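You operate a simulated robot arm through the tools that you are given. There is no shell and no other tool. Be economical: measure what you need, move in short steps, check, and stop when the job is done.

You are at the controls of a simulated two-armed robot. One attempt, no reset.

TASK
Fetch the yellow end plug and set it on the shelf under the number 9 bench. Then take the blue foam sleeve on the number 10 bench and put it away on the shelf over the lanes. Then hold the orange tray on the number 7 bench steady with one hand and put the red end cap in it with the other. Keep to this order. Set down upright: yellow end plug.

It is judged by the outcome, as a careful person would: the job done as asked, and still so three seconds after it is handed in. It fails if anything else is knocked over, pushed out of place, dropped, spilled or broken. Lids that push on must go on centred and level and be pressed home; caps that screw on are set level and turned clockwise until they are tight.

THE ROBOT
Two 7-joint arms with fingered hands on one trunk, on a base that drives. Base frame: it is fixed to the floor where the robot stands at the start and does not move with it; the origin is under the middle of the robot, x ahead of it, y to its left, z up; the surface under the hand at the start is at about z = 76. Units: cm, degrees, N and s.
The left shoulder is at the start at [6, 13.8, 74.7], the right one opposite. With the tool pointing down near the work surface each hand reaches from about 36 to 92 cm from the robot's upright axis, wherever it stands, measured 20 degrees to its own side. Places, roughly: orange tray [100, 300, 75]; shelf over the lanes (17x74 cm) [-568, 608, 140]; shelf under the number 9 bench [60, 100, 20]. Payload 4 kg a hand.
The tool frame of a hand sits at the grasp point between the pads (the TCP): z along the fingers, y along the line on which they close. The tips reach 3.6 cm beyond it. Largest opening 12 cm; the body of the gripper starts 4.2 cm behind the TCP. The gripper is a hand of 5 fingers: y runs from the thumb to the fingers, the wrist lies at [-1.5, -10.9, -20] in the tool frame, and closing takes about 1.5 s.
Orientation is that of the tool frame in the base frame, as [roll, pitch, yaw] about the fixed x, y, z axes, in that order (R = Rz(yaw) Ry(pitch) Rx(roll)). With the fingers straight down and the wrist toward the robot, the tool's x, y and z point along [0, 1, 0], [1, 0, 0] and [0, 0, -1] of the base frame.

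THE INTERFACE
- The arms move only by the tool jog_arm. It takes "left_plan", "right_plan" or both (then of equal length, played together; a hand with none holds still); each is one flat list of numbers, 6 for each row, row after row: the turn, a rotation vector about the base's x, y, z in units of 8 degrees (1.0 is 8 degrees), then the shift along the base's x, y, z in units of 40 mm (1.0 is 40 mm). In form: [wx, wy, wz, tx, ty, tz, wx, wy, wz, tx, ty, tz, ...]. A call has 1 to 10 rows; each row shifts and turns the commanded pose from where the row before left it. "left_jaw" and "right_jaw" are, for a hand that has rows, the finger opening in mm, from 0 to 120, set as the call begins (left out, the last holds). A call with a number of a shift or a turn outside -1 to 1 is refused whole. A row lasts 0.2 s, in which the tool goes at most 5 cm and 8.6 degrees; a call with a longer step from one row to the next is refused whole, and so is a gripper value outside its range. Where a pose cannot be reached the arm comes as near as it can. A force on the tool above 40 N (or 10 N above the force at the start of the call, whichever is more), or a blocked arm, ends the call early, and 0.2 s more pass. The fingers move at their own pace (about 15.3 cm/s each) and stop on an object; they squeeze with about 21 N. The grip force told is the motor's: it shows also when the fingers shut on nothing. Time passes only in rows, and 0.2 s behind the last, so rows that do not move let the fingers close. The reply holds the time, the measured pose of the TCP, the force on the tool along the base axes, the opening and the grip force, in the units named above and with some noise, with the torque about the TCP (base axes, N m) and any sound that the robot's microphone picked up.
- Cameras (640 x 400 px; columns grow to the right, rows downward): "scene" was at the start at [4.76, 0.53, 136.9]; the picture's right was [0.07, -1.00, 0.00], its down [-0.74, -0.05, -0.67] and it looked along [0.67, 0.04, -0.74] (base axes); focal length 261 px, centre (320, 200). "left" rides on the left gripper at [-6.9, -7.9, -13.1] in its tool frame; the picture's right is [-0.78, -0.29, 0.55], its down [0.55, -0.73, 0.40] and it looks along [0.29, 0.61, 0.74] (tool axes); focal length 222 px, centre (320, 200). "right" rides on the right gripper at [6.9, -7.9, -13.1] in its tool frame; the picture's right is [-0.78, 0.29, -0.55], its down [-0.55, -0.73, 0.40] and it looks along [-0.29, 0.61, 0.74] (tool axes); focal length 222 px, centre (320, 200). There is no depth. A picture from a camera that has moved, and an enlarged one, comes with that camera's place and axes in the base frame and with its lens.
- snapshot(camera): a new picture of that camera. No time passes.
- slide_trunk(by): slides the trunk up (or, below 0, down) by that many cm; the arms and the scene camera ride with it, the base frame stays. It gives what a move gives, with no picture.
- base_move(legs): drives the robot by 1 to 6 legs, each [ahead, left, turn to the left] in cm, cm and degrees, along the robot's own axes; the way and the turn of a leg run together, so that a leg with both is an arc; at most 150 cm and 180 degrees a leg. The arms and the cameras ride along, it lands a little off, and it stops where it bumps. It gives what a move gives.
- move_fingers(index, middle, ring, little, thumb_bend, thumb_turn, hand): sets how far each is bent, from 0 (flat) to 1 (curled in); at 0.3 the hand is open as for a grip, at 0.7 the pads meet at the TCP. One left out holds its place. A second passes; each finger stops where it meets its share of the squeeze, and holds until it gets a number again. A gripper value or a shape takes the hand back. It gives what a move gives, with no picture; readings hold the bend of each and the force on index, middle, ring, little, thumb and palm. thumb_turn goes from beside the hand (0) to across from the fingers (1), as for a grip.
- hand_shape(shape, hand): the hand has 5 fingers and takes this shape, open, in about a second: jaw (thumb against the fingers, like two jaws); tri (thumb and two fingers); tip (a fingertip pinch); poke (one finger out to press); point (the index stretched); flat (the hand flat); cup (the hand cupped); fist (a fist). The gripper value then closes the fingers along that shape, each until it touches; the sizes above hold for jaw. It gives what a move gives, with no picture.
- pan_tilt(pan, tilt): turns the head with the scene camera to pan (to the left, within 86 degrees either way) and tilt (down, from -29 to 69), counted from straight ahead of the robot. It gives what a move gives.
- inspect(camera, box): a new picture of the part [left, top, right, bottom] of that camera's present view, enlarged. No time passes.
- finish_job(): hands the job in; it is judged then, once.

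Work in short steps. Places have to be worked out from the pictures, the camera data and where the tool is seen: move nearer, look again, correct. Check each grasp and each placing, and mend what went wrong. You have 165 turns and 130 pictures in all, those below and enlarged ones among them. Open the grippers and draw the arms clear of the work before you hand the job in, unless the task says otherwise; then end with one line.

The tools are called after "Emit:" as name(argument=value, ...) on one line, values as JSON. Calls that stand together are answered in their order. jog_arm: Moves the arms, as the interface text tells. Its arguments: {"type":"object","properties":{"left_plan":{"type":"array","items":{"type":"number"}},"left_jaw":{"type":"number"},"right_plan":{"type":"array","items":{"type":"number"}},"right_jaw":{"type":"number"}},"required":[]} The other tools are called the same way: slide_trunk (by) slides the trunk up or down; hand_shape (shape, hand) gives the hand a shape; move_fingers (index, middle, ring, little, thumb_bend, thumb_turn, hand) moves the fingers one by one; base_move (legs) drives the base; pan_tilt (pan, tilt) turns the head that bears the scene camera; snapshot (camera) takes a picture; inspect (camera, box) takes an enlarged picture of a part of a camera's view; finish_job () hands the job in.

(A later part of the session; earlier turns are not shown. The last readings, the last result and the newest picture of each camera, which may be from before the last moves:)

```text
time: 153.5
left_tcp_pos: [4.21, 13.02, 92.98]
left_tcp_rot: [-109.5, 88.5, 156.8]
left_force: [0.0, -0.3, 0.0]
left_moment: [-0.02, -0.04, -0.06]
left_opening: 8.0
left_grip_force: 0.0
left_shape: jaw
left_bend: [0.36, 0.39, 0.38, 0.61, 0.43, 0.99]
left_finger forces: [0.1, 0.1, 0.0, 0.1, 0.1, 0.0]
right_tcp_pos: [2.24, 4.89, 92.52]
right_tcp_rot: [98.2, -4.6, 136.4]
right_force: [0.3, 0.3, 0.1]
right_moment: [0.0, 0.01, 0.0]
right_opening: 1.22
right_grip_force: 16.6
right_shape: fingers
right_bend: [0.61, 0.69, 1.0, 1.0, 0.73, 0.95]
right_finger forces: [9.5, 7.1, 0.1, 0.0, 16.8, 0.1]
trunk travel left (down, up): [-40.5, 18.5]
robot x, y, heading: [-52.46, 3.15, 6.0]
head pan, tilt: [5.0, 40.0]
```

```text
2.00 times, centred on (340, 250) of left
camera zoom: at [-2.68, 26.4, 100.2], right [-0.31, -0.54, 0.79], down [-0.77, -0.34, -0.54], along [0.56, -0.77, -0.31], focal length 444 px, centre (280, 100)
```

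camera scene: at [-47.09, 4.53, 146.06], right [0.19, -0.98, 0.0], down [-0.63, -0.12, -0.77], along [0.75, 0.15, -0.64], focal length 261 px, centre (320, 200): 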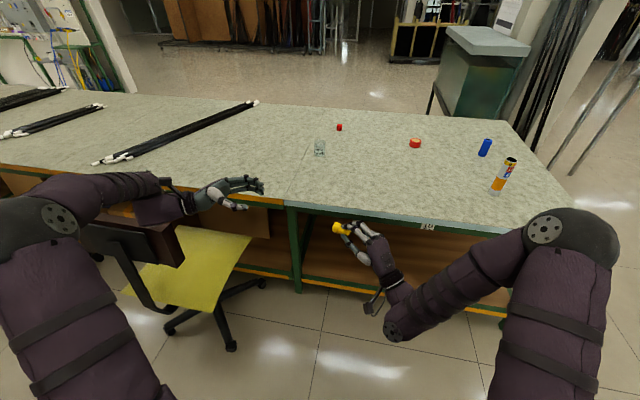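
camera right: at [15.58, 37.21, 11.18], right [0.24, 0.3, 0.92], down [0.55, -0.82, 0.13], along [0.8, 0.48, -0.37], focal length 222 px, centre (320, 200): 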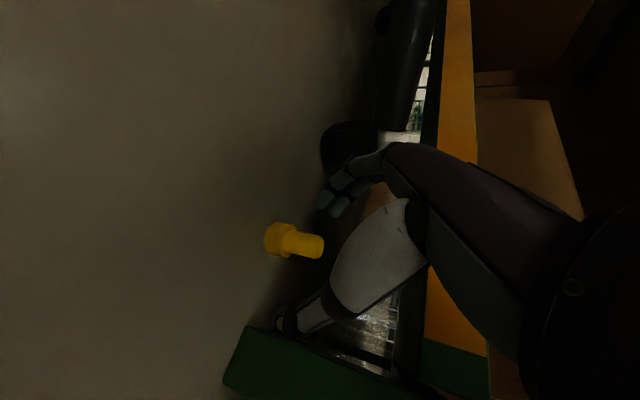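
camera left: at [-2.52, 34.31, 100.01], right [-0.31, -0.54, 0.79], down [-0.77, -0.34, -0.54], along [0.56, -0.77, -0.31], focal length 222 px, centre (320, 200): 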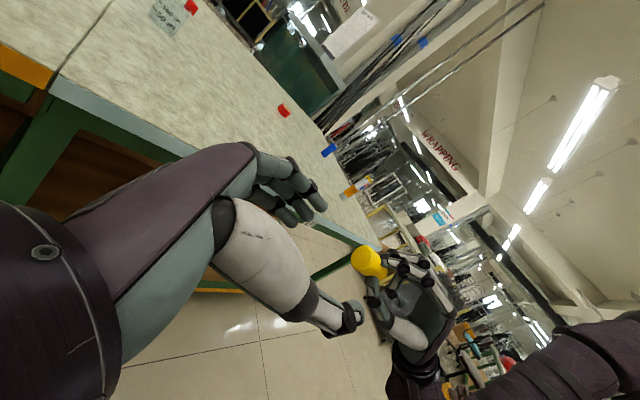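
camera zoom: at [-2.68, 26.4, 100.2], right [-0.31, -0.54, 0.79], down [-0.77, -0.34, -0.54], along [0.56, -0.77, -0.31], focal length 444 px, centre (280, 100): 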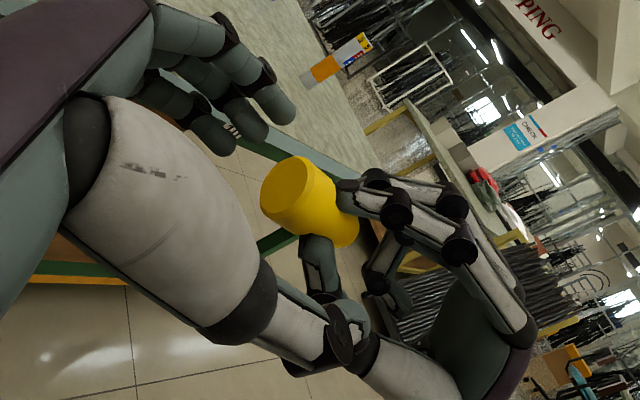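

Head is nearly between the left fingertips; go 0.7 cm deeper and close.

Emit:
jog_arm(left_plan=[0, 0, 0, 0.02, -0.18, 0, 0, 0, 0, 0, 0, 0])

Emit:
jog_arm(left_plan=[0, 0, 0, 0, 0, 0, 0, 0, 0, 0, 0, 0, 0, 0, 0, 0, 0, 0, 0, 0, 0, 0, 0, 0, 0, 0, 0, 0, 0, 0, 0, 0, 0, 0, 0, 0], left_jaw=0)

Emit:
inspect(camera="scene", box=[250, 180, 430, 300])

Emit:
inspect(camera="left", box=[220, 150, 460, 350])

```text
time: 154.1
left_tcp_pos: [4.34, 12.37, 93.07]
left_tcp_rot: [-107.8, 88.6, 158.4]
left_force: [-0.3, 0.1, -0.7]
left_moment: [-0.03, -0.03, 0.0]
left_opening: 8.03
left_grip_force: 0.0
left_shape: jaw
left_bend: [0.36, 0.39, 0.38, 0.61, 0.43, 0.99]
left_finger forces: [0.0, 0.0, 0.0, 0.0, 0.1, 0.1]
right_tcp_pos: [2.24, 4.94, 92.49]
right_tcp_rot: [98.2, -4.6, 136.4]
right_force: [0.4, -0.1, -0.7]
right_moment: [0.03, 0.01, 0.02]
right_opening: 1.25
right_grip_force: 16.4
right_shape: fingers
right_bend: [0.61, 0.69, 1.0, 1.0, 0.73, 0.95]
right_finger forces: [9.5, 7.1, 0.0, 0.0, 16.8, 0.0]
trunk travel left (down, up): [-40.5, 18.5]
robot x, y, heading: [-52.08, 3.21, 6.2]
head pan, tilt: [5.0, 40.0]
```

```text
time: 155.5
left_tcp_pos: [4.37, 12.43, 92.93]
left_tcp_rot: [-109.5, 88.6, 156.9]
left_force: [-2.7, -1.1, 0.8]
left_moment: [-0.03, 0.02, -0.16]
left_opening: 2.39
left_grip_force: 21.3
left_shape: jaw
left_bend: [0.55, 0.56, 0.62, 0.71, 0.71, 1.0]
left_finger forces: [9.8, 5.7, 0.0, 0.1, 18.1, 0.1]
right_tcp_pos: [2.22, 4.89, 92.54]
right_tcp_rot: [98.3, -4.7, 136.4]
right_force: [2.4, 0.9, -0.6]
right_moment: [-0.02, -0.04, 0.0]
right_opening: 1.21
right_grip_force: 16.6
right_shape: fingers
right_bend: [0.61, 0.69, 1.0, 1.0, 0.73, 0.95]
right_finger forces: [9.1, 8.4, 0.0, 0.1, 16.1, 0.0]
trunk travel left (down, up): [-40.5, 18.5]
robot x, y, heading: [-52.53, 2.97, 6.3]
head pan, tilt: [5.0, 40.0]
```

```text
3.33 times, centred on (340, 240) of scene
camera zoom: at [-47.09, 4.52, 146.05], right [0.19, -0.98, 0.0], down [-0.63, -0.12, -0.77], along [0.75, 0.15, -0.64], focal length 869 px, centre (253, 67)
```

zoom: 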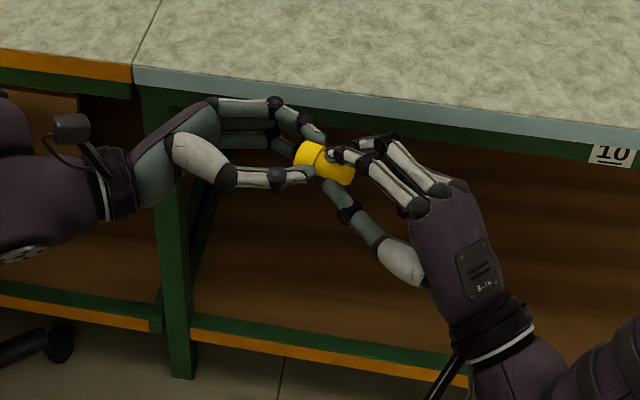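

```text
2.00 times, centred on (340, 250) of left
camera zoom: at [-2.52, 25.77, 100.19], right [-0.31, -0.54, 0.79], down [-0.77, -0.34, -0.54], along [0.56, -0.77, -0.31], focal length 444 px, centre (280, 100)
```

zoom: 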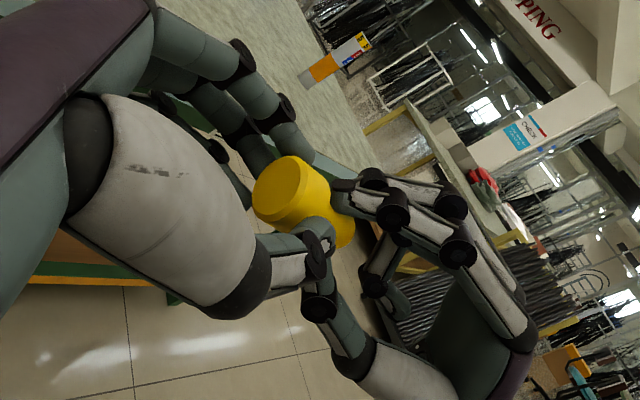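

The left hand grips the head with index, middle and thumb. Release the right hand and withdraw it.

Emit:
move_fingers(hand="right", index=0.4, middle=0.4, thumb_bend=0.4)

Emit:
jog_arm(right_plan=[0, 0, 0, -0.3, -0.4, 0, 0, 0, 0, -0.4, -0.7, 0, 0, 0, 0, -0.4, -0.9, 0, 0, 0, 0, -0.2, -0.9, 0, 0, 0, 0, 0, -0.9, 0, 0, 0, 0, 0, -0.9, 0])

Emit:
inspect(camera="left", box=[220, 150, 460, 350])

```text
time: 156.5
left_tcp_pos: [4.43, 12.38, 93.01]
left_tcp_rot: [-108.3, 88.5, 157.9]
left_force: [0.8, -0.5, -0.3]
left_moment: [-0.01, 0.0, 0.03]
left_opening: 2.33
left_grip_force: 20.9
left_shape: jaw
left_bend: [0.55, 0.56, 0.62, 0.71, 0.71, 1.0]
left_finger forces: [10.1, 6.5, 0.1, 0.0, 16.4, 0.0]
right_tcp_pos: [2.1, 4.77, 92.41]
right_tcp_rot: [98.2, -4.6, 136.4]
right_force: [-0.5, 0.2, -0.4]
right_moment: [0.0, 0.01, 0.0]
right_opening: 8.92
right_grip_force: 0.0
right_shape: fingers
right_bend: [0.4, 0.4, 1.0, 1.0, 0.4, 0.99]
right_finger forces: [0.0, 0.1, 0.1, 0.1, 0.1, 0.1]
trunk travel left (down, up): [-40.5, 18.5]
robot x, y, heading: [-52.63, 3.11, 6.0]
head pan, tilt: [5.0, 40.0]
```

```text
time: 157.9
left_tcp_pos: [4.38, 12.29, 93.07]
left_tcp_rot: [-113.4, 88.5, 152.9]
left_force: [-0.3, -0.2, 0.0]
left_moment: [0.02, 0.0, -0.01]
left_opening: 2.33
left_grip_force: 21.4
left_shape: jaw
left_bend: [0.55, 0.56, 0.62, 0.71, 0.71, 1.0]
left_finger forces: [9.9, 6.5, 0.0, 0.1, 16.4, 0.1]
right_tcp_pos: [-0.75, -11.51, 91.71]
right_tcp_rot: [98.2, -4.6, 136.5]
right_force: [-0.4, -0.5, 0.2]
right_moment: [-0.02, -0.02, 0.03]
right_opening: 8.95
right_grip_force: 0.0
right_shape: fingers
right_bend: [0.4, 0.4, 1.0, 1.0, 0.4, 0.99]
right_finger forces: [0.0, 0.0, 0.0, 0.0, 0.0, 0.0]
right hand out of reach, approached as far as the arm can: row 3, 4
trunk travel left (down, up): [-40.5, 18.5]
robot x, y, heading: [-51.85, 2.99, 6.1]
head pan, tilt: [5.0, 40.0]
```

```text
2.00 times, centred on (340, 250) of left
camera zoom: at [-2.53, 25.76, 100.21], right [-0.31, -0.54, 0.79], down [-0.77, -0.34, -0.54], along [0.56, -0.77, -0.31], focal length 444 px, centre (280, 100)
```

zoom: 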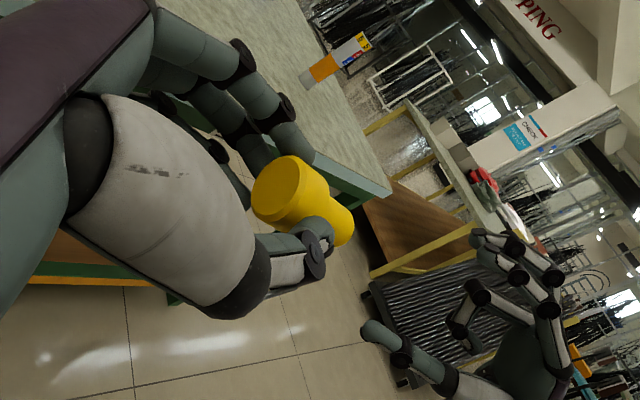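

Handover succeeded. Now turn the left hand fingers-down (plug upright) and bring the right hand back to its neutral downward pose, both moving apart and up.

Emit:
jog_arm(left_plan=[0.95, 0, 0.04, 0, 0.2, 0.3, 0.95, 0, 0.04, 0, 0.2, 0.3, 0.95, 0, 0.04, 0, 0.2, 0.3, 0.95, 0, 0.04, 0, 0.2, 0.3, 0.95, 0, 0.04, 0, 0.2, 0.3, 0.95, 0, 0.04, 0, 0.2, 0.3, 0.95, 0, 0.04, 0, 0.2, 0.3, 0.95, 0, 0.04, 0, 0.2, 0.3, 0.95, 0, 0.04, 0, 0, 0.3, 0.95, 0, 0.04, 0, 0, 0.3], right_plan=[-0.45, 0.82, -0.34, 0, -0.1, 0.35, -0.45, 0.82, -0.34, 0, -0.1, 0.35, -0.45, 0.82, -0.34, 0, -0.1, 0.35, -0.45, 0.82, -0.34, 0, -0.1, 0.35, -0.45, 0.82, -0.34, 0, -0.1, 0.35, -0.45, 0.82, -0.34, 0, -0.1, 0.35, -0.45, 0.82, -0.34, 0, -0.1, 0.35, -0.45, 0.82, -0.34, 0, -0.1, 0.35, -0.45, 0.82, -0.34, 0, -0.1, 0.35, -0.45, 0.82, -0.34, 0, -0.1, 0.35])

Emit:
jog_arm(left_plan=[0.85, 0, 0, 0, 0, 0, 0.85, 0, 0, 0, 0, 0, 0, 0, 0, 0, 0, 0], right_plan=[-0.45, 0.82, -0.34, 0, 0, 0, 0, 0, 0, 0, 0, 0, 0, 0, 0, 0, 0, 0], right_jaw=120)

```text
time: 160.1
left_tcp_pos: [4.55, 18.92, 104.94]
left_tcp_rot: [-178.0, 13.5, 93.2]
left_force: [0.2, 0.1, -0.1]
left_moment: [0.0, 0.01, 0.04]
left_opening: 2.32
left_grip_force: 21.1
left_shape: jaw
left_bend: [0.55, 0.56, 0.62, 0.71, 0.71, 1.0]
left_finger forces: [9.8, 7.3, 0.1, 0.0, 15.2, 0.1]
right_tcp_pos: [1.87, -14.89, 102.1]
right_tcp_rot: [172.4, -2.8, 98.8]
right_force: [-0.2, 1.1, 0.2]
right_moment: [0.02, -0.01, 0.01]
right_opening: 8.95
right_grip_force: 0.0
right_shape: fingers
right_bend: [0.4, 0.4, 1.0, 1.0, 0.4, 0.99]
right_finger forces: [0.0, 0.0, 0.0, 0.0, 0.0, 0.0]
right hand out of reach, approached as far as the arm can: row 1, 2, 3
trunk travel left (down, up): [-40.5, 18.5]
robot x, y, heading: [-52.29, 3.07, 6.2]
head pan, tilt: [5.0, 40.0]
```

```text
time: 160.9
left_tcp_pos: [4.37, 18.83, 104.99]
left_tcp_rot: [-178.6, -0.2, 93.3]
left_force: [0.6, 0.7, -0.1]
left_moment: [0.03, -0.02, 0.02]
left_opening: 2.32
left_grip_force: 21.1
left_shape: jaw
left_bend: [0.55, 0.56, 0.62, 0.71, 0.71, 1.0]
left_finger forces: [9.8, 7.4, 0.0, 0.1, 15.3, 0.0]
right_tcp_pos: [1.96, -14.91, 102.07]
right_tcp_rot: [179.4, -0.3, 96.0]
right_force: [-0.2, -0.9, -0.4]
right_moment: [-0.02, 0.01, -0.02]
right_opening: 11.99
right_grip_force: 0.1
right_shape: jaw
right_bend: [0.3, 0.3, 0.3, 0.3, 0.3, 0.97]
right_finger forces: [0.0, 0.1, 0.1, 0.0, 0.0, 0.0]
trunk travel left (down, up): [-40.5, 18.5]
robot x, y, heading: [-52.37, 3.29, 6.2]
head pan, tilt: [5.0, 40.0]
```

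Both hands are neutral, plug upright in the left. Drive to bench 10 and set it down there for the right hand to take.

Emit:
base_move(legs=[[43, -18, 0]])

Emit:
snapshot(camera="scene")

Emit:
inspect(camera="left", box=[220, 150, 420, 310])

```text
time: 163.7
left_tcp_pos: [48.18, 6.03, 104.83]
left_tcp_rot: [-178.6, -0.2, 93.9]
left_force: [-0.3, -0.1, -1.5]
left_moment: [0.03, 0.02, -0.01]
left_opening: 2.33
left_grip_force: 20.9
left_shape: jaw
left_bend: [0.55, 0.56, 0.62, 0.71, 0.71, 1.0]
left_finger forces: [9.8, 7.4, 0.0, 0.1, 15.4, 0.0]
right_tcp_pos: [46.16, -27.63, 101.93]
right_tcp_rot: [179.4, -0.3, 96.8]
right_force: [0.6, 0.4, -0.3]
right_moment: [-0.01, 0.01, -0.04]
right_opening: 11.95
right_grip_force: 0.1
right_shape: jaw
right_bend: [0.3, 0.3, 0.3, 0.3, 0.3, 0.97]
right_finger forces: [0.0, 0.0, 0.0, 0.0, 0.0, 0.0]
trunk travel left (down, up): [-40.5, 18.5]
robot x, y, heading: [-8.7, -10.34, 6.8]
head pan, tilt: [5.0, 40.0]
```

```text
39 pictures are left
camera scene: at [-3.14, -8.97, 146.05], right [0.21, -0.98, 0.0], down [-0.63, -0.13, -0.77], along [0.75, 0.16, -0.64], focal length 261 px, centre (320, 200)
```

scene: 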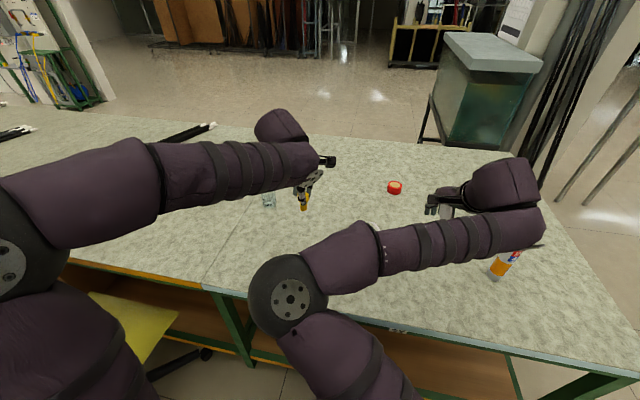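

```text
2.50 times, centred on (320, 230) of left
camera zoom: at [41.09, -1.54, 118.12], right [-0.25, -0.8, -0.54], down [-0.78, 0.5, -0.38], along [0.57, 0.33, -0.75], focal length 555 px, centre (320, 125)
```

zoom: 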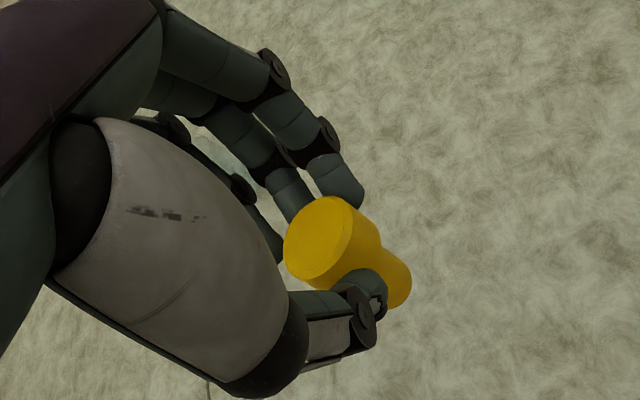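

Plug is upright in the left hand above a free spot. Lower toward the bench.

Emit:
jog_arm(left_plan=[0, 0, 0, 0, 0, -0.9, 0, 0, 0, 0, 0, -0.9, 0, 0, 0, 0, 0, -0.9, 0, 0, 0, 0, 0, -0.9, 0, 0, 0, 0, 0, -0.9, 0, 0, 0, 0, 0, -0.7, 0, 0, 0, 0, 0, 0])

Emit:
jog_arm(left_plan=[0, 0, 0, 0, 0, -0.06, 0, 0, 0, 0, 0, 0])

Emit:
jog_arm(left_plan=[0, 0, 0, 0, 0, -0.06, 0, 0, 0, 0, 0, 0])

```text
time: 165.3
left_tcp_pos: [48.19, 6.09, 84.23]
left_tcp_rot: [-178.6, -0.1, 93.9]
left_force: [0.0, 1.1, 0.2]
left_moment: [0.03, 0.01, 0.03]
left_opening: 2.31
left_grip_force: 21.2
left_shape: jaw
left_bend: [0.55, 0.56, 0.62, 0.71, 0.71, 1.0]
left_finger forces: [9.8, 7.3, 0.1, 0.0, 15.3, 0.1]
right_tcp_pos: [46.03, -27.59, 102.05]
right_tcp_rot: [179.4, -0.3, 96.8]
right_force: [0.0, 0.9, -0.3]
right_moment: [0.01, 0.01, 0.0]
right_opening: 11.96
right_grip_force: 0.1
right_shape: jaw
right_bend: [0.3, 0.3, 0.3, 0.3, 0.3, 0.97]
right_finger forces: [0.0, 0.1, 0.1, 0.1, 0.0, 0.0]
trunk travel left (down, up): [-40.5, 18.5]
robot x, y, heading: [-8.27, -10.1, 7.2]
head pan, tilt: [5.0, 40.0]
```

```text
time: 165.9
left_tcp_pos: [48.18, 6.04, 84.0]
left_tcp_rot: [-178.6, -0.2, 93.9]
left_force: [-0.1, 1.0, -0.6]
left_moment: [-0.01, 0.01, -0.04]
left_opening: 2.29
left_grip_force: 20.4
left_shape: jaw
left_bend: [0.55, 0.56, 0.62, 0.71, 0.71, 1.0]
left_finger forces: [9.8, 7.2, 0.1, 0.0, 15.2, 0.0]
right_tcp_pos: [46.03, -27.61, 101.98]
right_tcp_rot: [179.3, -0.1, 96.8]
right_force: [-0.1, -0.1, 0.6]
right_moment: [-0.02, 0.03, -0.01]
right_opening: 11.98
right_grip_force: 0.0
right_shape: jaw
right_bend: [0.3, 0.3, 0.3, 0.3, 0.3, 0.97]
right_finger forces: [0.0, 0.0, 0.0, 0.0, 0.0, 0.0]
trunk travel left (down, up): [-40.5, 18.5]
robot x, y, heading: [-8.03, -10.09, 6.9]
head pan, tilt: [5.0, 40.0]
```

```text
time: 166.5
left_tcp_pos: [48.12, 6.24, 83.68]
left_tcp_rot: [-178.6, 0.0, 93.9]
left_force: [0.2, -0.4, 0.6]
left_moment: [-0.02, 0.0, -0.04]
left_opening: 2.29
left_grip_force: 21.3
left_shape: jaw
left_bend: [0.55, 0.56, 0.62, 0.71, 0.71, 1.0]
left_finger forces: [9.8, 7.2, 0.1, 0.1, 15.2, 0.0]
right_tcp_pos: [46.16, -27.65, 102.05]
right_tcp_rot: [179.4, -0.2, 96.8]
right_force: [0.3, 0.3, -0.6]
right_moment: [0.01, 0.0, 0.02]
right_opening: 11.97
right_grip_force: 0.0
right_shape: jaw
right_bend: [0.3, 0.3, 0.3, 0.3, 0.3, 0.97]
right_finger forces: [0.0, 0.0, 0.0, 0.0, 0.1, 0.1]
trunk travel left (down, up): [-40.5, 18.5]
robot x, y, heading: [-8.53, -10.5, 6.9]
head pan, tilt: [5.0, 40.0]
```

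Emit:
jog_arm(left_plan=[0, 0, 0, 0, 0, -0.06, 0, 0, 0, 0, 0, -0.06, 0, 0, 0, 0, 0, -0.06, 0, 0, 0, 0, 0, 0])

Emit:
jog_arm(left_plan=[0, 0, 0, 0, 0, -0.05, 0, 0, 0, 0, 0, 0])

Emit:
inspect(camera="left", box=[220, 150, 420, 310])

```text
time: 167.5
left_tcp_pos: [48.15, 6.07, 82.86]
left_tcp_rot: [-178.6, -0.1, 93.9]
left_force: [0.3, -0.5, -0.7]
left_moment: [0.0, 0.02, -0.04]
left_opening: 2.3
left_grip_force: 21.3
left_shape: jaw
left_bend: [0.55, 0.56, 0.62, 0.71, 0.71, 1.0]
left_finger forces: [9.9, 7.3, 0.0, 0.0, 15.2, 0.0]
right_tcp_pos: [45.95, -27.64, 102.05]
right_tcp_rot: [179.3, -0.2, 96.8]
right_force: [0.6, 0.4, -0.3]
right_moment: [-0.01, -0.01, -0.02]
right_opening: 11.96
right_grip_force: 0.0
right_shape: jaw
right_bend: [0.3, 0.3, 0.3, 0.3, 0.3, 0.97]
right_finger forces: [0.0, 0.1, 0.0, 0.0, 0.0, 0.0]
trunk travel left (down, up): [-40.5, 18.5]
robot x, y, heading: [-8.56, -10.46, 6.7]
head pan, tilt: [5.0, 40.0]
```

```text
time: 168.1
left_tcp_pos: [48.19, 5.92, 82.77]
left_tcp_rot: [-178.6, -0.1, 93.9]
left_force: [-0.1, 0.3, 0.3]
left_moment: [0.03, -0.02, 0.03]
left_opening: 2.32
left_grip_force: 21.1
left_shape: jaw
left_bend: [0.55, 0.56, 0.62, 0.71, 0.71, 1.0]
left_finger forces: [9.8, 7.3, 0.1, 0.0, 15.1, 0.0]
right_tcp_pos: [46.11, -27.56, 102.01]
right_tcp_rot: [179.3, -0.2, 96.9]
right_force: [0.4, 0.3, -0.1]
right_moment: [0.01, 0.01, 0.05]
right_opening: 11.99
right_grip_force: 0.2
right_shape: jaw
right_bend: [0.3, 0.3, 0.3, 0.3, 0.3, 0.97]
right_finger forces: [0.0, 0.0, 0.0, 0.1, 0.0, 0.0]
trunk travel left (down, up): [-40.5, 18.5]
robot x, y, heading: [-8.15, -10.6, 7.1]
head pan, tilt: [5.0, 40.0]
```

```text
2.50 times, centred on (320, 230) of left
camera zoom: at [41.05, -1.56, 95.89], right [-0.25, -0.8, -0.54], down [-0.78, 0.5, -0.38], along [0.57, 0.33, -0.75], focal length 555 px, centre (320, 125)
```

zoom: 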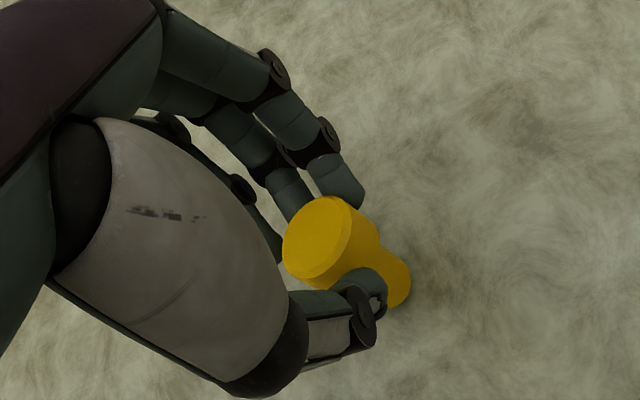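

Almost touching (shadow close). A little further.

Emit:
jog_arm(left_plan=[0, 0, 0, 0, 0, -0.06, 0, 0, 0, 0, 0, 0])

Emit:
jog_arm(left_plan=[0, 0, 0, 0, 0, -0.04, 0, 0, 0, 0, 0, 0])

```text
time: 168.7
left_tcp_pos: [48.06, 6.05, 82.52]
left_tcp_rot: [-178.8, -0.1, 93.9]
left_force: [-0.1, -0.4, 2.6]
left_moment: [0.02, 0.0, -0.04]
left_opening: 2.33
left_grip_force: 20.5
left_shape: jaw
left_bend: [0.55, 0.56, 0.62, 0.71, 0.71, 1.0]
left_finger forces: [9.7, 7.2, 0.1, 0.0, 15.9, 0.0]
right_tcp_pos: [46.06, -27.62, 102.01]
right_tcp_rot: [179.4, -0.2, 96.8]
right_force: [-0.2, 0.1, -0.6]
right_moment: [-0.04, 0.0, 0.01]
right_opening: 11.99
right_grip_force: 0.0
right_shape: jaw
right_bend: [0.3, 0.3, 0.3, 0.3, 0.3, 0.97]
right_finger forces: [0.1, 0.0, 0.0, 0.1, 0.1, 0.0]
trunk travel left (down, up): [-40.5, 18.5]
robot x, y, heading: [-8.49, -10.51, 6.9]
head pan, tilt: [5.0, 40.0]
```

```text
time: 169.3
left_tcp_pos: [48.04, 5.94, 82.51]
left_tcp_rot: [-178.7, -0.2, 93.8]
left_force: [0.3, -0.3, 10.5]
left_moment: [0.0, 0.01, 0.02]
left_opening: 2.34
left_grip_force: 21.2
left_shape: jaw
left_bend: [0.55, 0.56, 0.62, 0.71, 0.71, 1.0]
left_finger forces: [10.3, 7.4, 0.0, 0.1, 18.6, 0.0]
right_tcp_pos: [45.94, -27.6, 101.98]
right_tcp_rot: [179.3, -0.3, 96.8]
right_force: [0.1, 0.4, 0.4]
right_moment: [0.01, 0.0, 0.03]
right_opening: 11.99
right_grip_force: 0.1
right_shape: jaw
right_bend: [0.3, 0.3, 0.3, 0.3, 0.3, 0.97]
right_finger forces: [0.0, 0.0, 0.0, 0.1, 0.1, 0.0]
trunk travel left (down, up): [-40.5, 18.5]
robot x, y, heading: [-8.21, -10.29, 7.0]
head pan, tilt: [5.0, 40.0]
```

Firm flat contact. Ease up slightly, open, and lift away.

Emit:
jog_arm(left_plan=[0, 0, 0, 0, 0, 0.04, 0, 0, 0, 0, 0, 0])

Emit:
jog_arm(left_plan=[0, 0, 0, 0, 0, 0, 0, 0, 0, 0, 0, 0, 0, 0, 0, 0, 0, 0, 0, 0, 0, 0, 0, 0], left_jaw=70)

Emit:
jog_arm(left_plan=[0, 0, 0, 0, 0, 0.3, 0, 0, 0, 0, 0, 0.7, 0, 0, 0, 0, 0, 0.9, 0, 0, 0, 0, 0, 0.9, 0, 0, 0, 0, 0.5, 0.7, 0, 0, 0, 0, 0.8, 0.5, 0, 0, 0, 0, 0.8, 0.5])

Emit:
snapshot(camera="scene")

```text
time: 169.9
left_tcp_pos: [48.05, 5.99, 82.51]
left_tcp_rot: [-178.7, -0.1, 93.9]
left_force: [0.5, 0.6, 6.9]
left_moment: [0.01, -0.07, 0.03]
left_opening: 2.37
left_grip_force: 21.3
left_shape: jaw
left_bend: [0.55, 0.56, 0.62, 0.71, 0.71, 1.0]
left_finger forces: [10.4, 7.6, 0.1, 0.0, 17.1, 0.0]
right_tcp_pos: [46.0, -27.68, 101.98]
right_tcp_rot: [179.4, -0.2, 96.9]
right_force: [-0.2, -0.2, 0.3]
right_moment: [-0.01, 0.03, -0.02]
right_opening: 11.96
right_grip_force: 0.1
right_shape: jaw
right_bend: [0.3, 0.3, 0.3, 0.3, 0.3, 0.97]
right_finger forces: [0.0, 0.1, 0.1, 0.0, 0.1, 0.0]
trunk travel left (down, up): [-40.5, 18.5]
robot x, y, heading: [-8.32, -9.98, 6.8]
head pan, tilt: [5.0, 40.0]
```

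```text
time: 170.9
left_tcp_pos: [48.12, 5.92, 82.43]
left_tcp_rot: [-178.6, -0.1, 93.9]
left_force: [0.7, 0.3, 1.4]
left_moment: [0.01, -0.02, -0.01]
left_opening: 6.98
left_grip_force: 0.1
left_shape: jaw
left_bend: [0.39, 0.42, 0.41, 0.66, 0.49, 1.0]
left_finger forces: [0.0, 0.1, 0.0, 0.0, 0.0, 0.0]
right_tcp_pos: [46.0, -27.69, 102.01]
right_tcp_rot: [179.4, -0.3, 96.8]
right_force: [0.4, -0.7, 0.4]
right_moment: [0.01, 0.0, 0.04]
right_opening: 11.97
right_grip_force: 0.0
right_shape: jaw
right_bend: [0.3, 0.3, 0.3, 0.3, 0.3, 0.97]
right_finger forces: [0.0, 0.0, 0.0, 0.0, 0.0, 0.0]
trunk travel left (down, up): [-40.5, 18.5]
robot x, y, heading: [-8.62, -10.14, 7.2]
head pan, tilt: [5.0, 40.0]
```

```text
time: 172.5
left_tcp_pos: [48.09, 14.24, 100.44]
left_tcp_rot: [-178.6, 0.0, 93.9]
left_force: [-0.2, -0.4, -0.1]
left_moment: [0.01, -0.01, 0.0]
left_opening: 6.99
left_grip_force: 0.1
left_shape: jaw
left_bend: [0.39, 0.42, 0.41, 0.66, 0.49, 1.0]
left_finger forces: [0.1, 0.1, 0.1, 0.0, 0.1, 0.0]
right_tcp_pos: [46.13, -27.59, 102.12]
right_tcp_rot: [179.4, -0.2, 96.8]
right_force: [0.2, -0.4, -0.2]
right_moment: [0.0, 0.03, 0.03]
right_opening: 11.98
right_grip_force: 0.1
right_shape: jaw
right_bend: [0.3, 0.3, 0.3, 0.3, 0.3, 0.97]
right_finger forces: [0.1, 0.0, 0.0, 0.0, 0.0, 0.1]
trunk travel left (down, up): [-40.5, 18.5]
robot x, y, heading: [-8.46, -10.33, 7.1]
head pan, tilt: [5.0, 40.0]
```

```text
36 pictures are left
camera scene: at [-3.21, -8.93, 146.05], right [0.21, -0.98, 0.0], down [-0.63, -0.13, -0.77], along [0.75, 0.16, -0.64], focal length 261 px, centre (320, 200)
```

scene: 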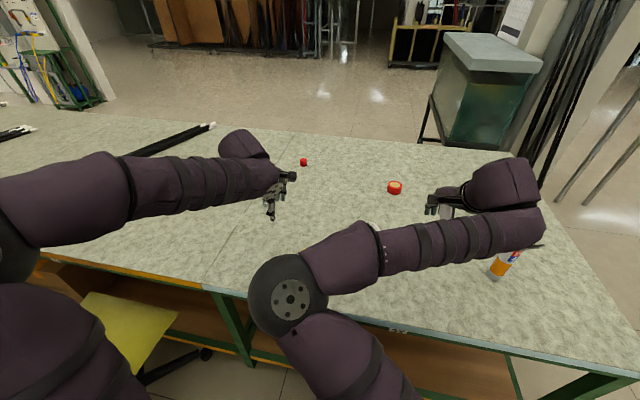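

The plug should now stand at [48,6]. The right elbow is folded inward; swing the wrist right and back to restore the elbow-out posture.

Emit:
jog_arm(right_plan=[0, 0, 1, 0, 0, 0.2, 0, 0, 1, 0, 0, 0.2, 0, 0, 1, 0, 0, 0.2, 0, 0, 1, 0, 0, 0, 0, 0, 1, 0, 0, 0, 0, 0, 1, 0, 0, 0, 0, 0, 1, 0, 0, 0, 0, 0, 1, 0, 0, 0, 0, 0, 0, 0, 0, 0])

Emit:
jog_arm(right_plan=[0, 0, -1, 0, 0, 0, 0, 0, -1, 0, 0, 0, 0, 0, -1, 0, 0, 0, 0, 0, -1, 0, 0, 0, 0, 0, -1, 0, 0, 0, 0, 0, -1, 0, 0, 0, 0, 0, -1, 0, 0, 0, 0, 0, -1, 0, 0, 0, 0, 0, 0, 0, 0, 0])

Emit:
snapshot(camera="scene")

```text
time: 174.5
left_tcp_pos: [48.03, 14.15, 100.21]
left_tcp_rot: [-178.6, -0.1, 94.0]
left_force: [-0.2, 0.0, -0.3]
left_moment: [0.01, 0.02, 0.03]
left_opening: 6.98
left_grip_force: 0.1
left_shape: jaw
left_bend: [0.39, 0.42, 0.41, 0.66, 0.49, 1.0]
left_finger forces: [0.1, 0.1, 0.0, 0.0, 0.1, 0.0]
right_tcp_pos: [46.27, -27.55, 104.52]
right_tcp_rot: [179.4, -0.1, 160.9]
right_force: [-1.1, -0.3, -0.5]
right_moment: [-0.01, -0.02, -0.02]
right_opening: 11.97
right_grip_force: 0.0
right_shape: jaw
right_bend: [0.3, 0.3, 0.3, 0.3, 0.3, 0.97]
right_finger forces: [0.0, 0.1, 0.0, 0.1, 0.0, 0.0]
trunk travel left (down, up): [-40.5, 18.5]
robot x, y, heading: [-8.29, -10.39, 7.0]
head pan, tilt: [5.0, 40.0]
```

```text
time: 176.5
left_tcp_pos: [48.06, 14.21, 100.36]
left_tcp_rot: [-178.6, -0.2, 93.8]
left_force: [-0.4, -0.1, -0.6]
left_moment: [0.0, 0.0, -0.01]
left_opening: 6.96
left_grip_force: 0.1
left_shape: jaw
left_bend: [0.39, 0.42, 0.41, 0.66, 0.49, 1.0]
left_finger forces: [0.0, 0.0, 0.1, 0.0, 0.0, 0.0]
right_tcp_pos: [46.04, -27.56, 104.45]
right_tcp_rot: [179.2, -0.2, 96.7]
right_force: [-0.9, -0.7, 0.7]
right_moment: [0.02, -0.01, 0.0]
right_opening: 12.0
right_grip_force: 0.1
right_shape: jaw
right_bend: [0.3, 0.3, 0.3, 0.3, 0.3, 0.97]
right_finger forces: [0.0, 0.0, 0.1, 0.1, 0.1, 0.1]
trunk travel left (down, up): [-40.5, 18.5]
robot x, y, heading: [-8.63, -10.39, 6.7]
head pan, tilt: [5.0, 40.0]
```

```text
35 pictures are left
camera scene: at [-3.2, -8.95, 146.05], right [0.21, -0.98, 0.0], down [-0.63, -0.13, -0.77], along [0.75, 0.16, -0.64], focal length 261 px, centre (320, 200)
```

scene: 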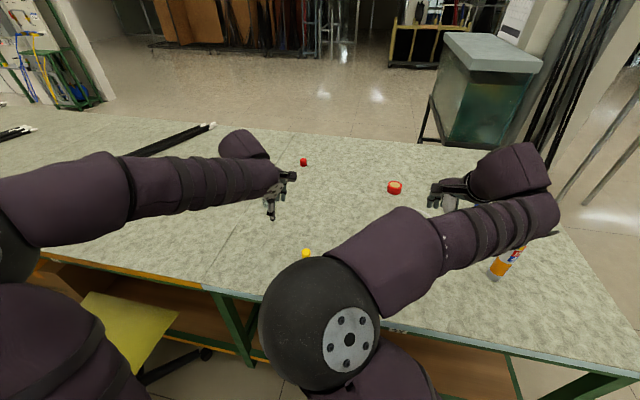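

Plug stands upright on the bench. Since the forward-tilt pose (wrist right, elbow high) worked well, I'll use it both to pick the plug and to place it on the shelf. Turn the right hand to it; move the left hand away.

Emit:
jog_arm(right_plan=[0, 0, 0.96, -0.25, 0.3, 0, 0, 0, 0.96, -0.25, 0.3, 0, 0, 0, 0.96, -0.25, 0.3, 0, 0, 0, 0.96, -0.25, 0.3, 0, 0, 0, 0.96, -0.25, 0.3, 0, 0, 0, 0.96, -0.25, 0.3, 0, 0, 0, 0.96, -0.25, 0.3, 0, 0, 0, 0.96, -0.25, 0.3, 0, 0, 0, 0.96, -0.25, 0.3, 0, 0, 0, 0.96, -0.25, 0.3, 0], left_plan=[0, 0, 0, -0.2, 0.4, 0.1, 0, 0, 0, -0.2, 0.4, 0.1, 0, 0, 0, -0.2, 0.4, 0.1, 0, 0, 0, -0.2, 0.4, 0.1, 0, 0, 0, -0.2, 0.4, 0.1, 0, 0, 0, -0.2, 0.4, 0.1, 0, 0, 0, -0.2, 0, 0.1, 0, 0, 0, -0.2, 0, 0.1, 0, 0, 0, -0.2, 0, 0.1, 0, 0, 0, -0.2, 0, 0.1])

Emit:
jog_arm(right_plan=[-0.1, -0.9, 0, 0, 0.3, -0.3, -0.1, -0.9, 0, 0, 0.3, -0.3, -0.1, -0.9, 0, 0, 0.3, -0.3, -0.1, -0.9, 0, 0, 0.3, -0.3, -0.1, -0.9, 0, 0, 0.3, -0.3, -0.1, -0.9, 0, 0, 0.3, -0.3, 0, 0, 0, 0, 0, 0], right_jaw=90)

Emit:
snapshot(camera="scene")

```text
time: 178.7
left_tcp_pos: [40.09, 24.07, 104.64]
left_tcp_rot: [-178.5, -0.1, 93.9]
left_force: [-0.3, -0.3, 0.5]
left_moment: [-0.01, 0.0, -0.04]
left_opening: 6.96
left_grip_force: 0.0
left_shape: jaw
left_bend: [0.39, 0.42, 0.41, 0.66, 0.49, 1.0]
left_finger forces: [0.0, 0.0, 0.0, 0.0, 0.1, 0.1]
right_tcp_pos: [36.23, -15.62, 104.31]
right_tcp_rot: [179.2, -0.2, 173.7]
right_force: [-0.2, 0.1, 0.0]
right_moment: [0.0, -0.01, 0.03]
right_opening: 12.01
right_grip_force: 0.1
right_shape: jaw
right_bend: [0.3, 0.3, 0.3, 0.3, 0.3, 0.97]
right_finger forces: [0.0, 0.0, 0.1, 0.0, 0.1, 0.1]
trunk travel left (down, up): [-40.5, 18.5]
robot x, y, heading: [-8.27, -10.31, 7.0]
head pan, tilt: [5.0, 40.0]
```

```text
time: 180.5
left_tcp_pos: [40.25, 24.12, 104.51]
left_tcp_rot: [-178.6, -0.1, 93.9]
left_force: [0.0, 0.3, -0.1]
left_moment: [0.02, 0.01, 0.01]
left_opening: 6.97
left_grip_force: 0.0
left_shape: jaw
left_bend: [0.39, 0.42, 0.41, 0.66, 0.49, 1.0]
left_finger forces: [0.1, 0.0, 0.0, 0.0, 0.0, 0.0]
right_tcp_pos: [38.86, -14.58, 98.12]
right_tcp_rot: [178.4, 29.7, 168.1]
right_force: [0.1, 0.7, 0.3]
right_moment: [0.0, 0.03, -0.01]
right_opening: 9.03
right_grip_force: 0.1
right_shape: jaw
right_bend: [0.33, 0.36, 0.35, 0.56, 0.4, 0.99]
right_finger forces: [0.1, 0.1, 0.2, 0.1, 0.0, 0.1]
right hand out of reach, approached as far as the arm can: row 5, 6
trunk travel left (down, up): [-40.5, 18.5]
robot x, y, heading: [-8.25, -10.8, 6.8]
head pan, tilt: [5.0, 40.0]
stopped in row 7 (right hand): the arm was blocked; the commanded pose is now the measured one
```

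```text
34 pictures are left
camera scene: at [-3.2, -8.96, 146.05], right [0.21, -0.98, 0.0], down [-0.63, -0.13, -0.77], along [0.75, 0.16, -0.64], focal length 261 px, centre (320, 200)
```

scene: 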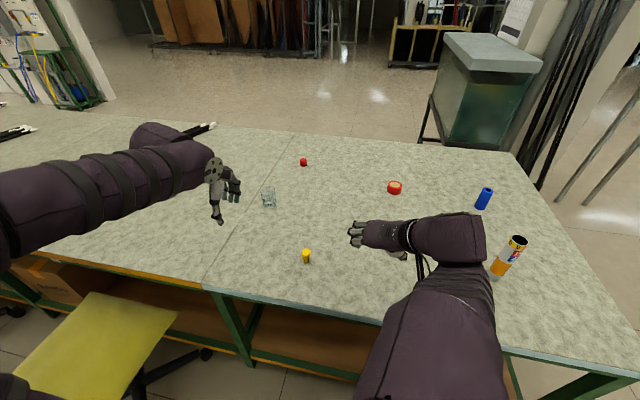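

Elbow is now out to the right; the hand is just too close to the body. Back the base 14 cm and finish the tilt while moving toward the plug.

Emit:
base_move(legs=[[-14, 0, 0]])

Emit:
jog_arm(right_plan=[0, 0, 0, 0.5, 0.6, -0.2, 0, 0, 0.2, 0.5, 0.6, -0.2, -0.1, -0.9, 0.2, 0.5, 0.6, -0.2, -0.1, -0.8, 0.2, 0.3, 0.6, -0.2, 0, 0, 0.2, 0.3, 0.6, -0.2, 0, 0, 0, 0.3, 0.6, -0.2, 0, 0, 0, 0.3, 0.6, -0.2, 0, 0, 0, 0, 0.6, -0.2, 0, 0, 0, 0, 0, 0])

Emit:
snapshot(camera="scene")

```text
time: 181.8
left_tcp_pos: [26.2, 22.29, 104.69]
left_tcp_rot: [-178.7, -0.1, 94.0]
left_force: [-0.3, 0.9, 0.1]
left_moment: [0.01, 0.0, 0.04]
left_opening: 6.98
left_grip_force: 0.0
left_shape: jaw
left_bend: [0.39, 0.42, 0.41, 0.66, 0.49, 1.0]
left_finger forces: [0.1, 0.1, 0.1, 0.1, 0.1, 0.0]
right_tcp_pos: [24.75, -16.38, 98.16]
right_tcp_rot: [178.2, 29.8, 168.1]
right_force: [0.4, 0.0, 0.5]
right_moment: [-0.01, 0.0, -0.03]
right_opening: 9.02
right_grip_force: 0.0
right_shape: jaw
right_bend: [0.33, 0.36, 0.35, 0.56, 0.4, 0.99]
right_finger forces: [0.1, 0.0, 0.1, 0.0, 0.0, 0.0]
trunk travel left (down, up): [-40.5, 18.5]
robot x, y, heading: [-22.44, -12.23, 7.1]
head pan, tilt: [5.0, 40.0]
```

```text
time: 183.8
left_tcp_pos: [26.24, 22.33, 104.47]
left_tcp_rot: [-178.6, -0.2, 93.9]
left_force: [-0.2, 0.6, -0.3]
left_moment: [-0.02, -0.01, -0.04]
left_opening: 6.96
left_grip_force: 0.1
left_shape: jaw
left_bend: [0.39, 0.42, 0.41, 0.66, 0.49, 1.0]
left_finger forces: [0.0, 0.0, 0.0, 0.0, 0.0, 0.0]
right_tcp_pos: [35.85, 2.98, 91.56]
right_tcp_rot: [177.7, 43.4, 174.3]
right_force: [-0.5, 0.1, -0.3]
right_moment: [-0.01, 0.0, 0.0]
right_opening: 8.98
right_grip_force: 0.0
right_shape: jaw
right_bend: [0.33, 0.36, 0.35, 0.56, 0.4, 0.99]
right_finger forces: [0.0, 0.1, 0.0, 0.1, 0.1, 0.0]
trunk travel left (down, up): [-40.5, 18.5]
robot x, y, heading: [-22.73, -12.03, 6.9]
head pan, tilt: [5.0, 40.0]
```

```text
33 pictures are left
camera scene: at [-17.23, -10.65, 146.05], right [0.21, -0.98, 0.0], down [-0.63, -0.13, -0.77], along [0.75, 0.16, -0.64], focal length 261 px, centre (320, 200)
```

scene: 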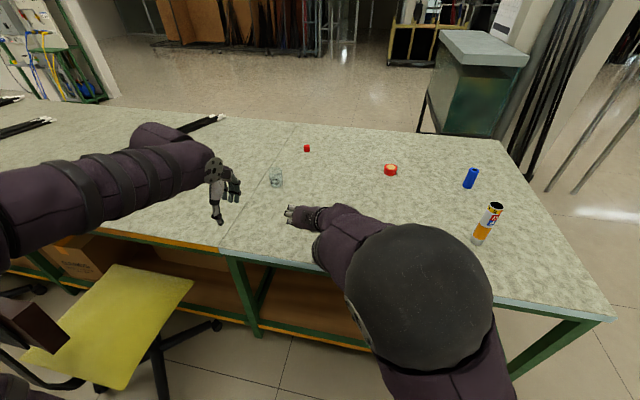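

Same working posture as before. Curl ring/little, lower and advance to TCP ≈[46.8,5.8,82.2] around the plug.

Emit:
move_fingers(hand="right", ring=1.0, little=1.0)

Emit:
jog_arm(right_plan=[0, 0, 0, 0.1, 0.23, -0.75, 0, 0, 0, 0.1, 0.23, -0.75, 0, 0, 0, 0.1, 0.24, -0.84, 0, 0, 0, 0.7, 0, 0, 0, 0, 0, 0.6, 0, 0, 0, 0, 0, 0, 0, 0])

Emit:
snapshot(camera="right")

```text
time: 184.8
left_tcp_pos: [26.2, 22.32, 104.58]
left_tcp_rot: [-178.6, -0.1, 93.8]
left_force: [0.1, 0.1, 0.1]
left_moment: [0.01, -0.02, 0.0]
left_opening: 6.98
left_grip_force: 0.1
left_shape: jaw
left_bend: [0.39, 0.42, 0.41, 0.66, 0.49, 1.0]
left_finger forces: [0.0, 0.0, 0.0, 0.0, 0.1, 0.0]
right_tcp_pos: [35.88, 2.86, 91.64]
right_tcp_rot: [177.7, 43.4, 174.2]
right_force: [-0.1, -0.3, 0.4]
right_moment: [0.0, 0.02, 0.0]
right_opening: 9.02
right_grip_force: 0.1
right_shape: fingers
right_bend: [0.33, 0.36, 1.0, 1.0, 0.4, 0.99]
right_finger forces: [0.0, 0.0, 0.1, 0.0, 0.1, 0.0]
trunk travel left (down, up): [-40.5, 18.5]
robot x, y, heading: [-22.78, -12.06, 6.7]
head pan, tilt: [5.0, 40.0]
```

```text
time: 186.2
left_tcp_pos: [26.36, 22.4, 104.57]
left_tcp_rot: [-178.5, -0.1, 93.9]
left_force: [0.4, -0.6, 1.0]
left_moment: [0.02, -0.01, 0.03]
left_opening: 6.99
left_grip_force: 0.0
left_shape: jaw
left_bend: [0.39, 0.42, 0.41, 0.66, 0.49, 1.0]
left_finger forces: [0.1, 0.1, 0.0, 0.0, 0.1, 0.0]
right_tcp_pos: [41.98, 5.48, 82.31]
right_tcp_rot: [177.7, 43.5, 174.2]
right_force: [0.3, 0.9, -0.2]
right_moment: [0.0, 0.03, 0.01]
right_opening: 9.02
right_grip_force: 0.1
right_shape: fingers
right_bend: [0.33, 0.36, 1.0, 1.0, 0.4, 0.99]
right_finger forces: [0.0, 0.0, 0.0, 0.1, 0.0, 0.1]
trunk travel left (down, up): [-40.5, 18.5]
robot x, y, heading: [-22.43, -12.08, 6.9]
head pan, tilt: [5.0, 40.0]
```

```text
32 pictures are left
camera right: at [27.48, -1.52, 86.95], right [0.21, 0.25, 0.95], down [0.62, -0.78, 0.07], along [0.76, 0.57, -0.32], focal length 222 px, centre (320, 200)
```

right: 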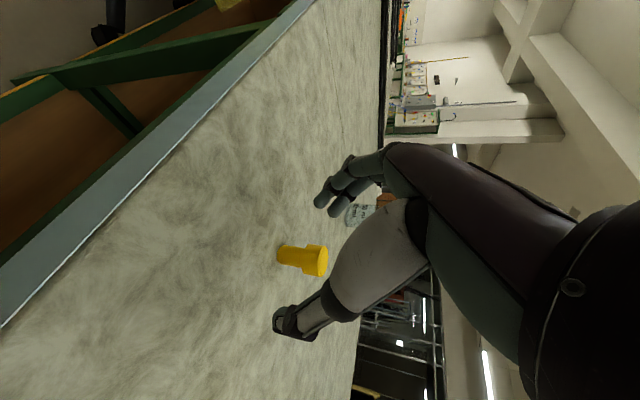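

Plug is upright, at ≈[47.6,6.1]. Advance 4.4 cm and close.

Emit:
jog_arm(right_plan=[0, 0, 0, 0.55, 0.05, 0, 0, 0, 0, 0.55, 0.05, -0.04, 0, 0, 0, 0, 0, 0])

Emit:
move_fingers(hand="right", index=0.8, middle=0.8, thumb_bend=0.8)

Emit:
inspect(camera="right", box=[220, 150, 420, 330])

```text
time: 187.0
left_tcp_pos: [26.2, 22.35, 104.6]
left_tcp_rot: [-178.6, -0.1, 94.0]
left_force: [0.0, -0.7, 0.2]
left_moment: [0.01, 0.02, 0.0]
left_opening: 6.98
left_grip_force: 0.0
left_shape: jaw
left_bend: [0.39, 0.42, 0.41, 0.66, 0.49, 1.0]
left_finger forces: [0.0, 0.0, 0.0, 0.0, 0.0, 0.1]
right_tcp_pos: [46.17, 6.1, 82.26]
right_tcp_rot: [177.8, 43.5, 174.3]
right_force: [0.5, 0.2, -0.3]
right_moment: [-0.02, -0.01, -0.02]
right_opening: 9.01
right_grip_force: 0.1
right_shape: fingers
right_bend: [0.33, 0.36, 1.0, 1.0, 0.4, 0.99]
right_finger forces: [0.0, 0.0, 0.0, 0.0, 0.0, 0.0]
trunk travel left (down, up): [-40.5, 18.5]
robot x, y, heading: [-22.43, -12.02, 6.9]
head pan, tilt: [5.0, 40.0]
```

```text
time: 188.0
left_tcp_pos: [26.18, 22.45, 104.68]
left_tcp_rot: [-178.6, -0.1, 93.9]
left_force: [-0.5, 0.1, -0.5]
left_moment: [-0.03, 0.03, 0.04]
left_opening: 6.98
left_grip_force: 0.1
left_shape: jaw
left_bend: [0.39, 0.42, 0.41, 0.66, 0.49, 1.0]
left_finger forces: [0.0, 0.0, 0.0, 0.0, 0.0, 0.0]
right_tcp_pos: [46.26, 6.1, 82.43]
right_tcp_rot: [177.7, 43.4, 174.2]
right_force: [-0.2, -0.4, 2.4]
right_moment: [0.02, 0.0, -0.03]
right_opening: 2.0
right_grip_force: 11.3
right_shape: fingers
right_bend: [0.55, 0.8, 1.0, 1.0, 0.74, 0.99]
right_finger forces: [11.0, 0.0, 0.0, 0.1, 11.5, 0.0]
trunk travel left (down, up): [-40.5, 18.5]
robot x, y, heading: [-22.36, -12.09, 6.9]
head pan, tilt: [5.0, 40.0]
```

```text
2.22 times, centred on (320, 240) of right
camera zoom: at [31.71, -1.08, 86.86], right [0.21, 0.25, 0.95], down [0.62, -0.79, 0.07], along [0.76, 0.57, -0.32], focal length 494 px, centre (320, 111)
```

zoom: 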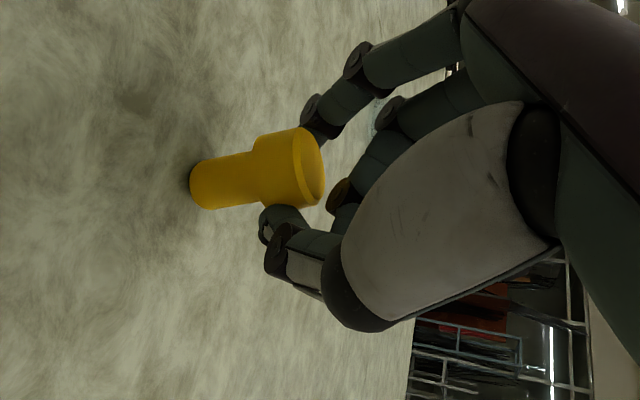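

Only index and thumb hold it. Reopen, lower ~1 cm, move 0.4 cm in, and regrip so the middle finger bears too.

Emit:
move_fingers(hand="right", index=0.4, middle=0.4, thumb_bend=0.45)

Emit:
jog_arm(right_plan=[0, 0, 0, 0, 0, -0.15, 0, 0, 0, 0.12, 0, -0.13, 0, 0, 0, 0, 0, 0])

Emit:
move_fingers(hand="right", index=0.8, middle=0.8, thumb_bend=0.8)

Emit:
inspect(camera="right", box=[220, 150, 420, 330])

```text
time: 189.0
left_tcp_pos: [26.13, 22.41, 104.51]
left_tcp_rot: [-178.7, 0.0, 93.9]
left_force: [0.2, -0.5, -0.6]
left_moment: [0.03, -0.01, -0.02]
left_opening: 6.98
left_grip_force: 0.1
left_shape: jaw
left_bend: [0.39, 0.42, 0.41, 0.66, 0.49, 1.0]
left_finger forces: [0.1, 0.0, 0.0, 0.1, 0.0, 0.1]
right_tcp_pos: [46.24, 6.15, 82.2]
right_tcp_rot: [177.6, 43.4, 174.1]
right_force: [-0.6, -0.5, -0.8]
right_moment: [0.02, -0.01, 0.01]
right_opening: 8.21
right_grip_force: 0.0
right_shape: fingers
right_bend: [0.4, 0.4, 1.0, 1.0, 0.45, 0.99]
right_finger forces: [0.0, 0.0, 0.0, 0.0, 0.0, 0.1]
trunk travel left (down, up): [-40.5, 18.5]
robot x, y, heading: [-22.51, -11.6, 7.0]
head pan, tilt: [5.0, 40.0]
```

```text
time: 189.8
left_tcp_pos: [26.23, 22.27, 104.47]
left_tcp_rot: [-178.7, 0.0, 93.9]
left_force: [0.3, 0.9, -0.4]
left_moment: [0.04, 0.01, 0.0]
left_opening: 6.98
left_grip_force: 0.1
left_shape: jaw
left_bend: [0.39, 0.42, 0.41, 0.66, 0.49, 1.0]
left_finger forces: [0.1, 0.0, 0.1, 0.0, 0.0, 0.1]
right_tcp_pos: [46.8, 5.98, 81.17]
right_tcp_rot: [177.7, 43.4, 174.2]
right_force: [0.4, -0.8, 0.0]
right_moment: [-0.01, -0.02, 0.0]
right_opening: 8.23
right_grip_force: 0.1
right_shape: fingers
right_bend: [0.4, 0.4, 1.0, 1.0, 0.45, 0.99]
right_finger forces: [0.0, 0.0, 0.0, 0.0, 0.1, 0.0]
trunk travel left (down, up): [-40.5, 18.5]
robot x, y, heading: [-22.32, -12.37, 7.1]
head pan, tilt: [5.0, 40.0]
```

```text
time: 190.8
left_tcp_pos: [26.18, 22.32, 104.54]
left_tcp_rot: [-178.7, -0.1, 93.9]
left_force: [0.5, -0.1, -0.2]
left_moment: [0.0, -0.04, 0.0]
left_opening: 6.97
left_grip_force: 0.0
left_shape: jaw
left_bend: [0.39, 0.42, 0.41, 0.66, 0.49, 1.0]
left_finger forces: [0.0, 0.1, 0.0, 0.0, 0.0, 0.1]
right_tcp_pos: [46.76, 5.97, 81.19]
right_tcp_rot: [177.5, 43.4, 174.1]
right_force: [0.1, -0.6, 0.3]
right_moment: [0.0, 0.01, -0.02]
right_opening: 0.02
right_grip_force: 0.0
right_shape: fingers
right_bend: [0.67, 0.8, 1.0, 1.0, 0.76, 0.99]
right_finger forces: [0.1, 0.0, 0.0, 0.0, 0.0, 0.1]
trunk travel left (down, up): [-40.5, 18.5]
robot x, y, heading: [-22.46, -11.79, 7.0]
head pan, tilt: [5.0, 40.0]
```

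```text
2.22 times, centred on (320, 240) of right
camera zoom: at [32.26, -1.13, 85.69], right [0.21, 0.25, 0.95], down [0.62, -0.79, 0.07], along [0.76, 0.57, -0.32], focal length 494 px, centre (320, 111)
```

zoom: 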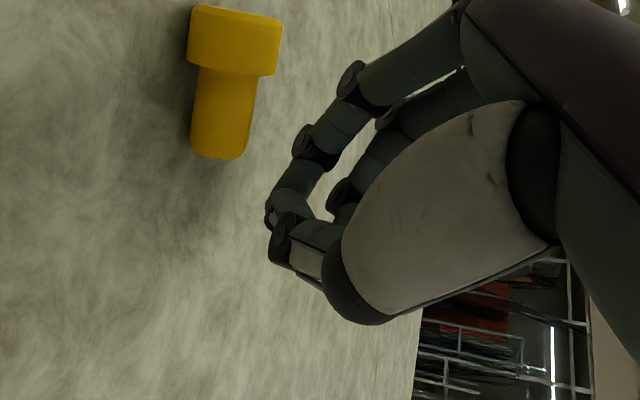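

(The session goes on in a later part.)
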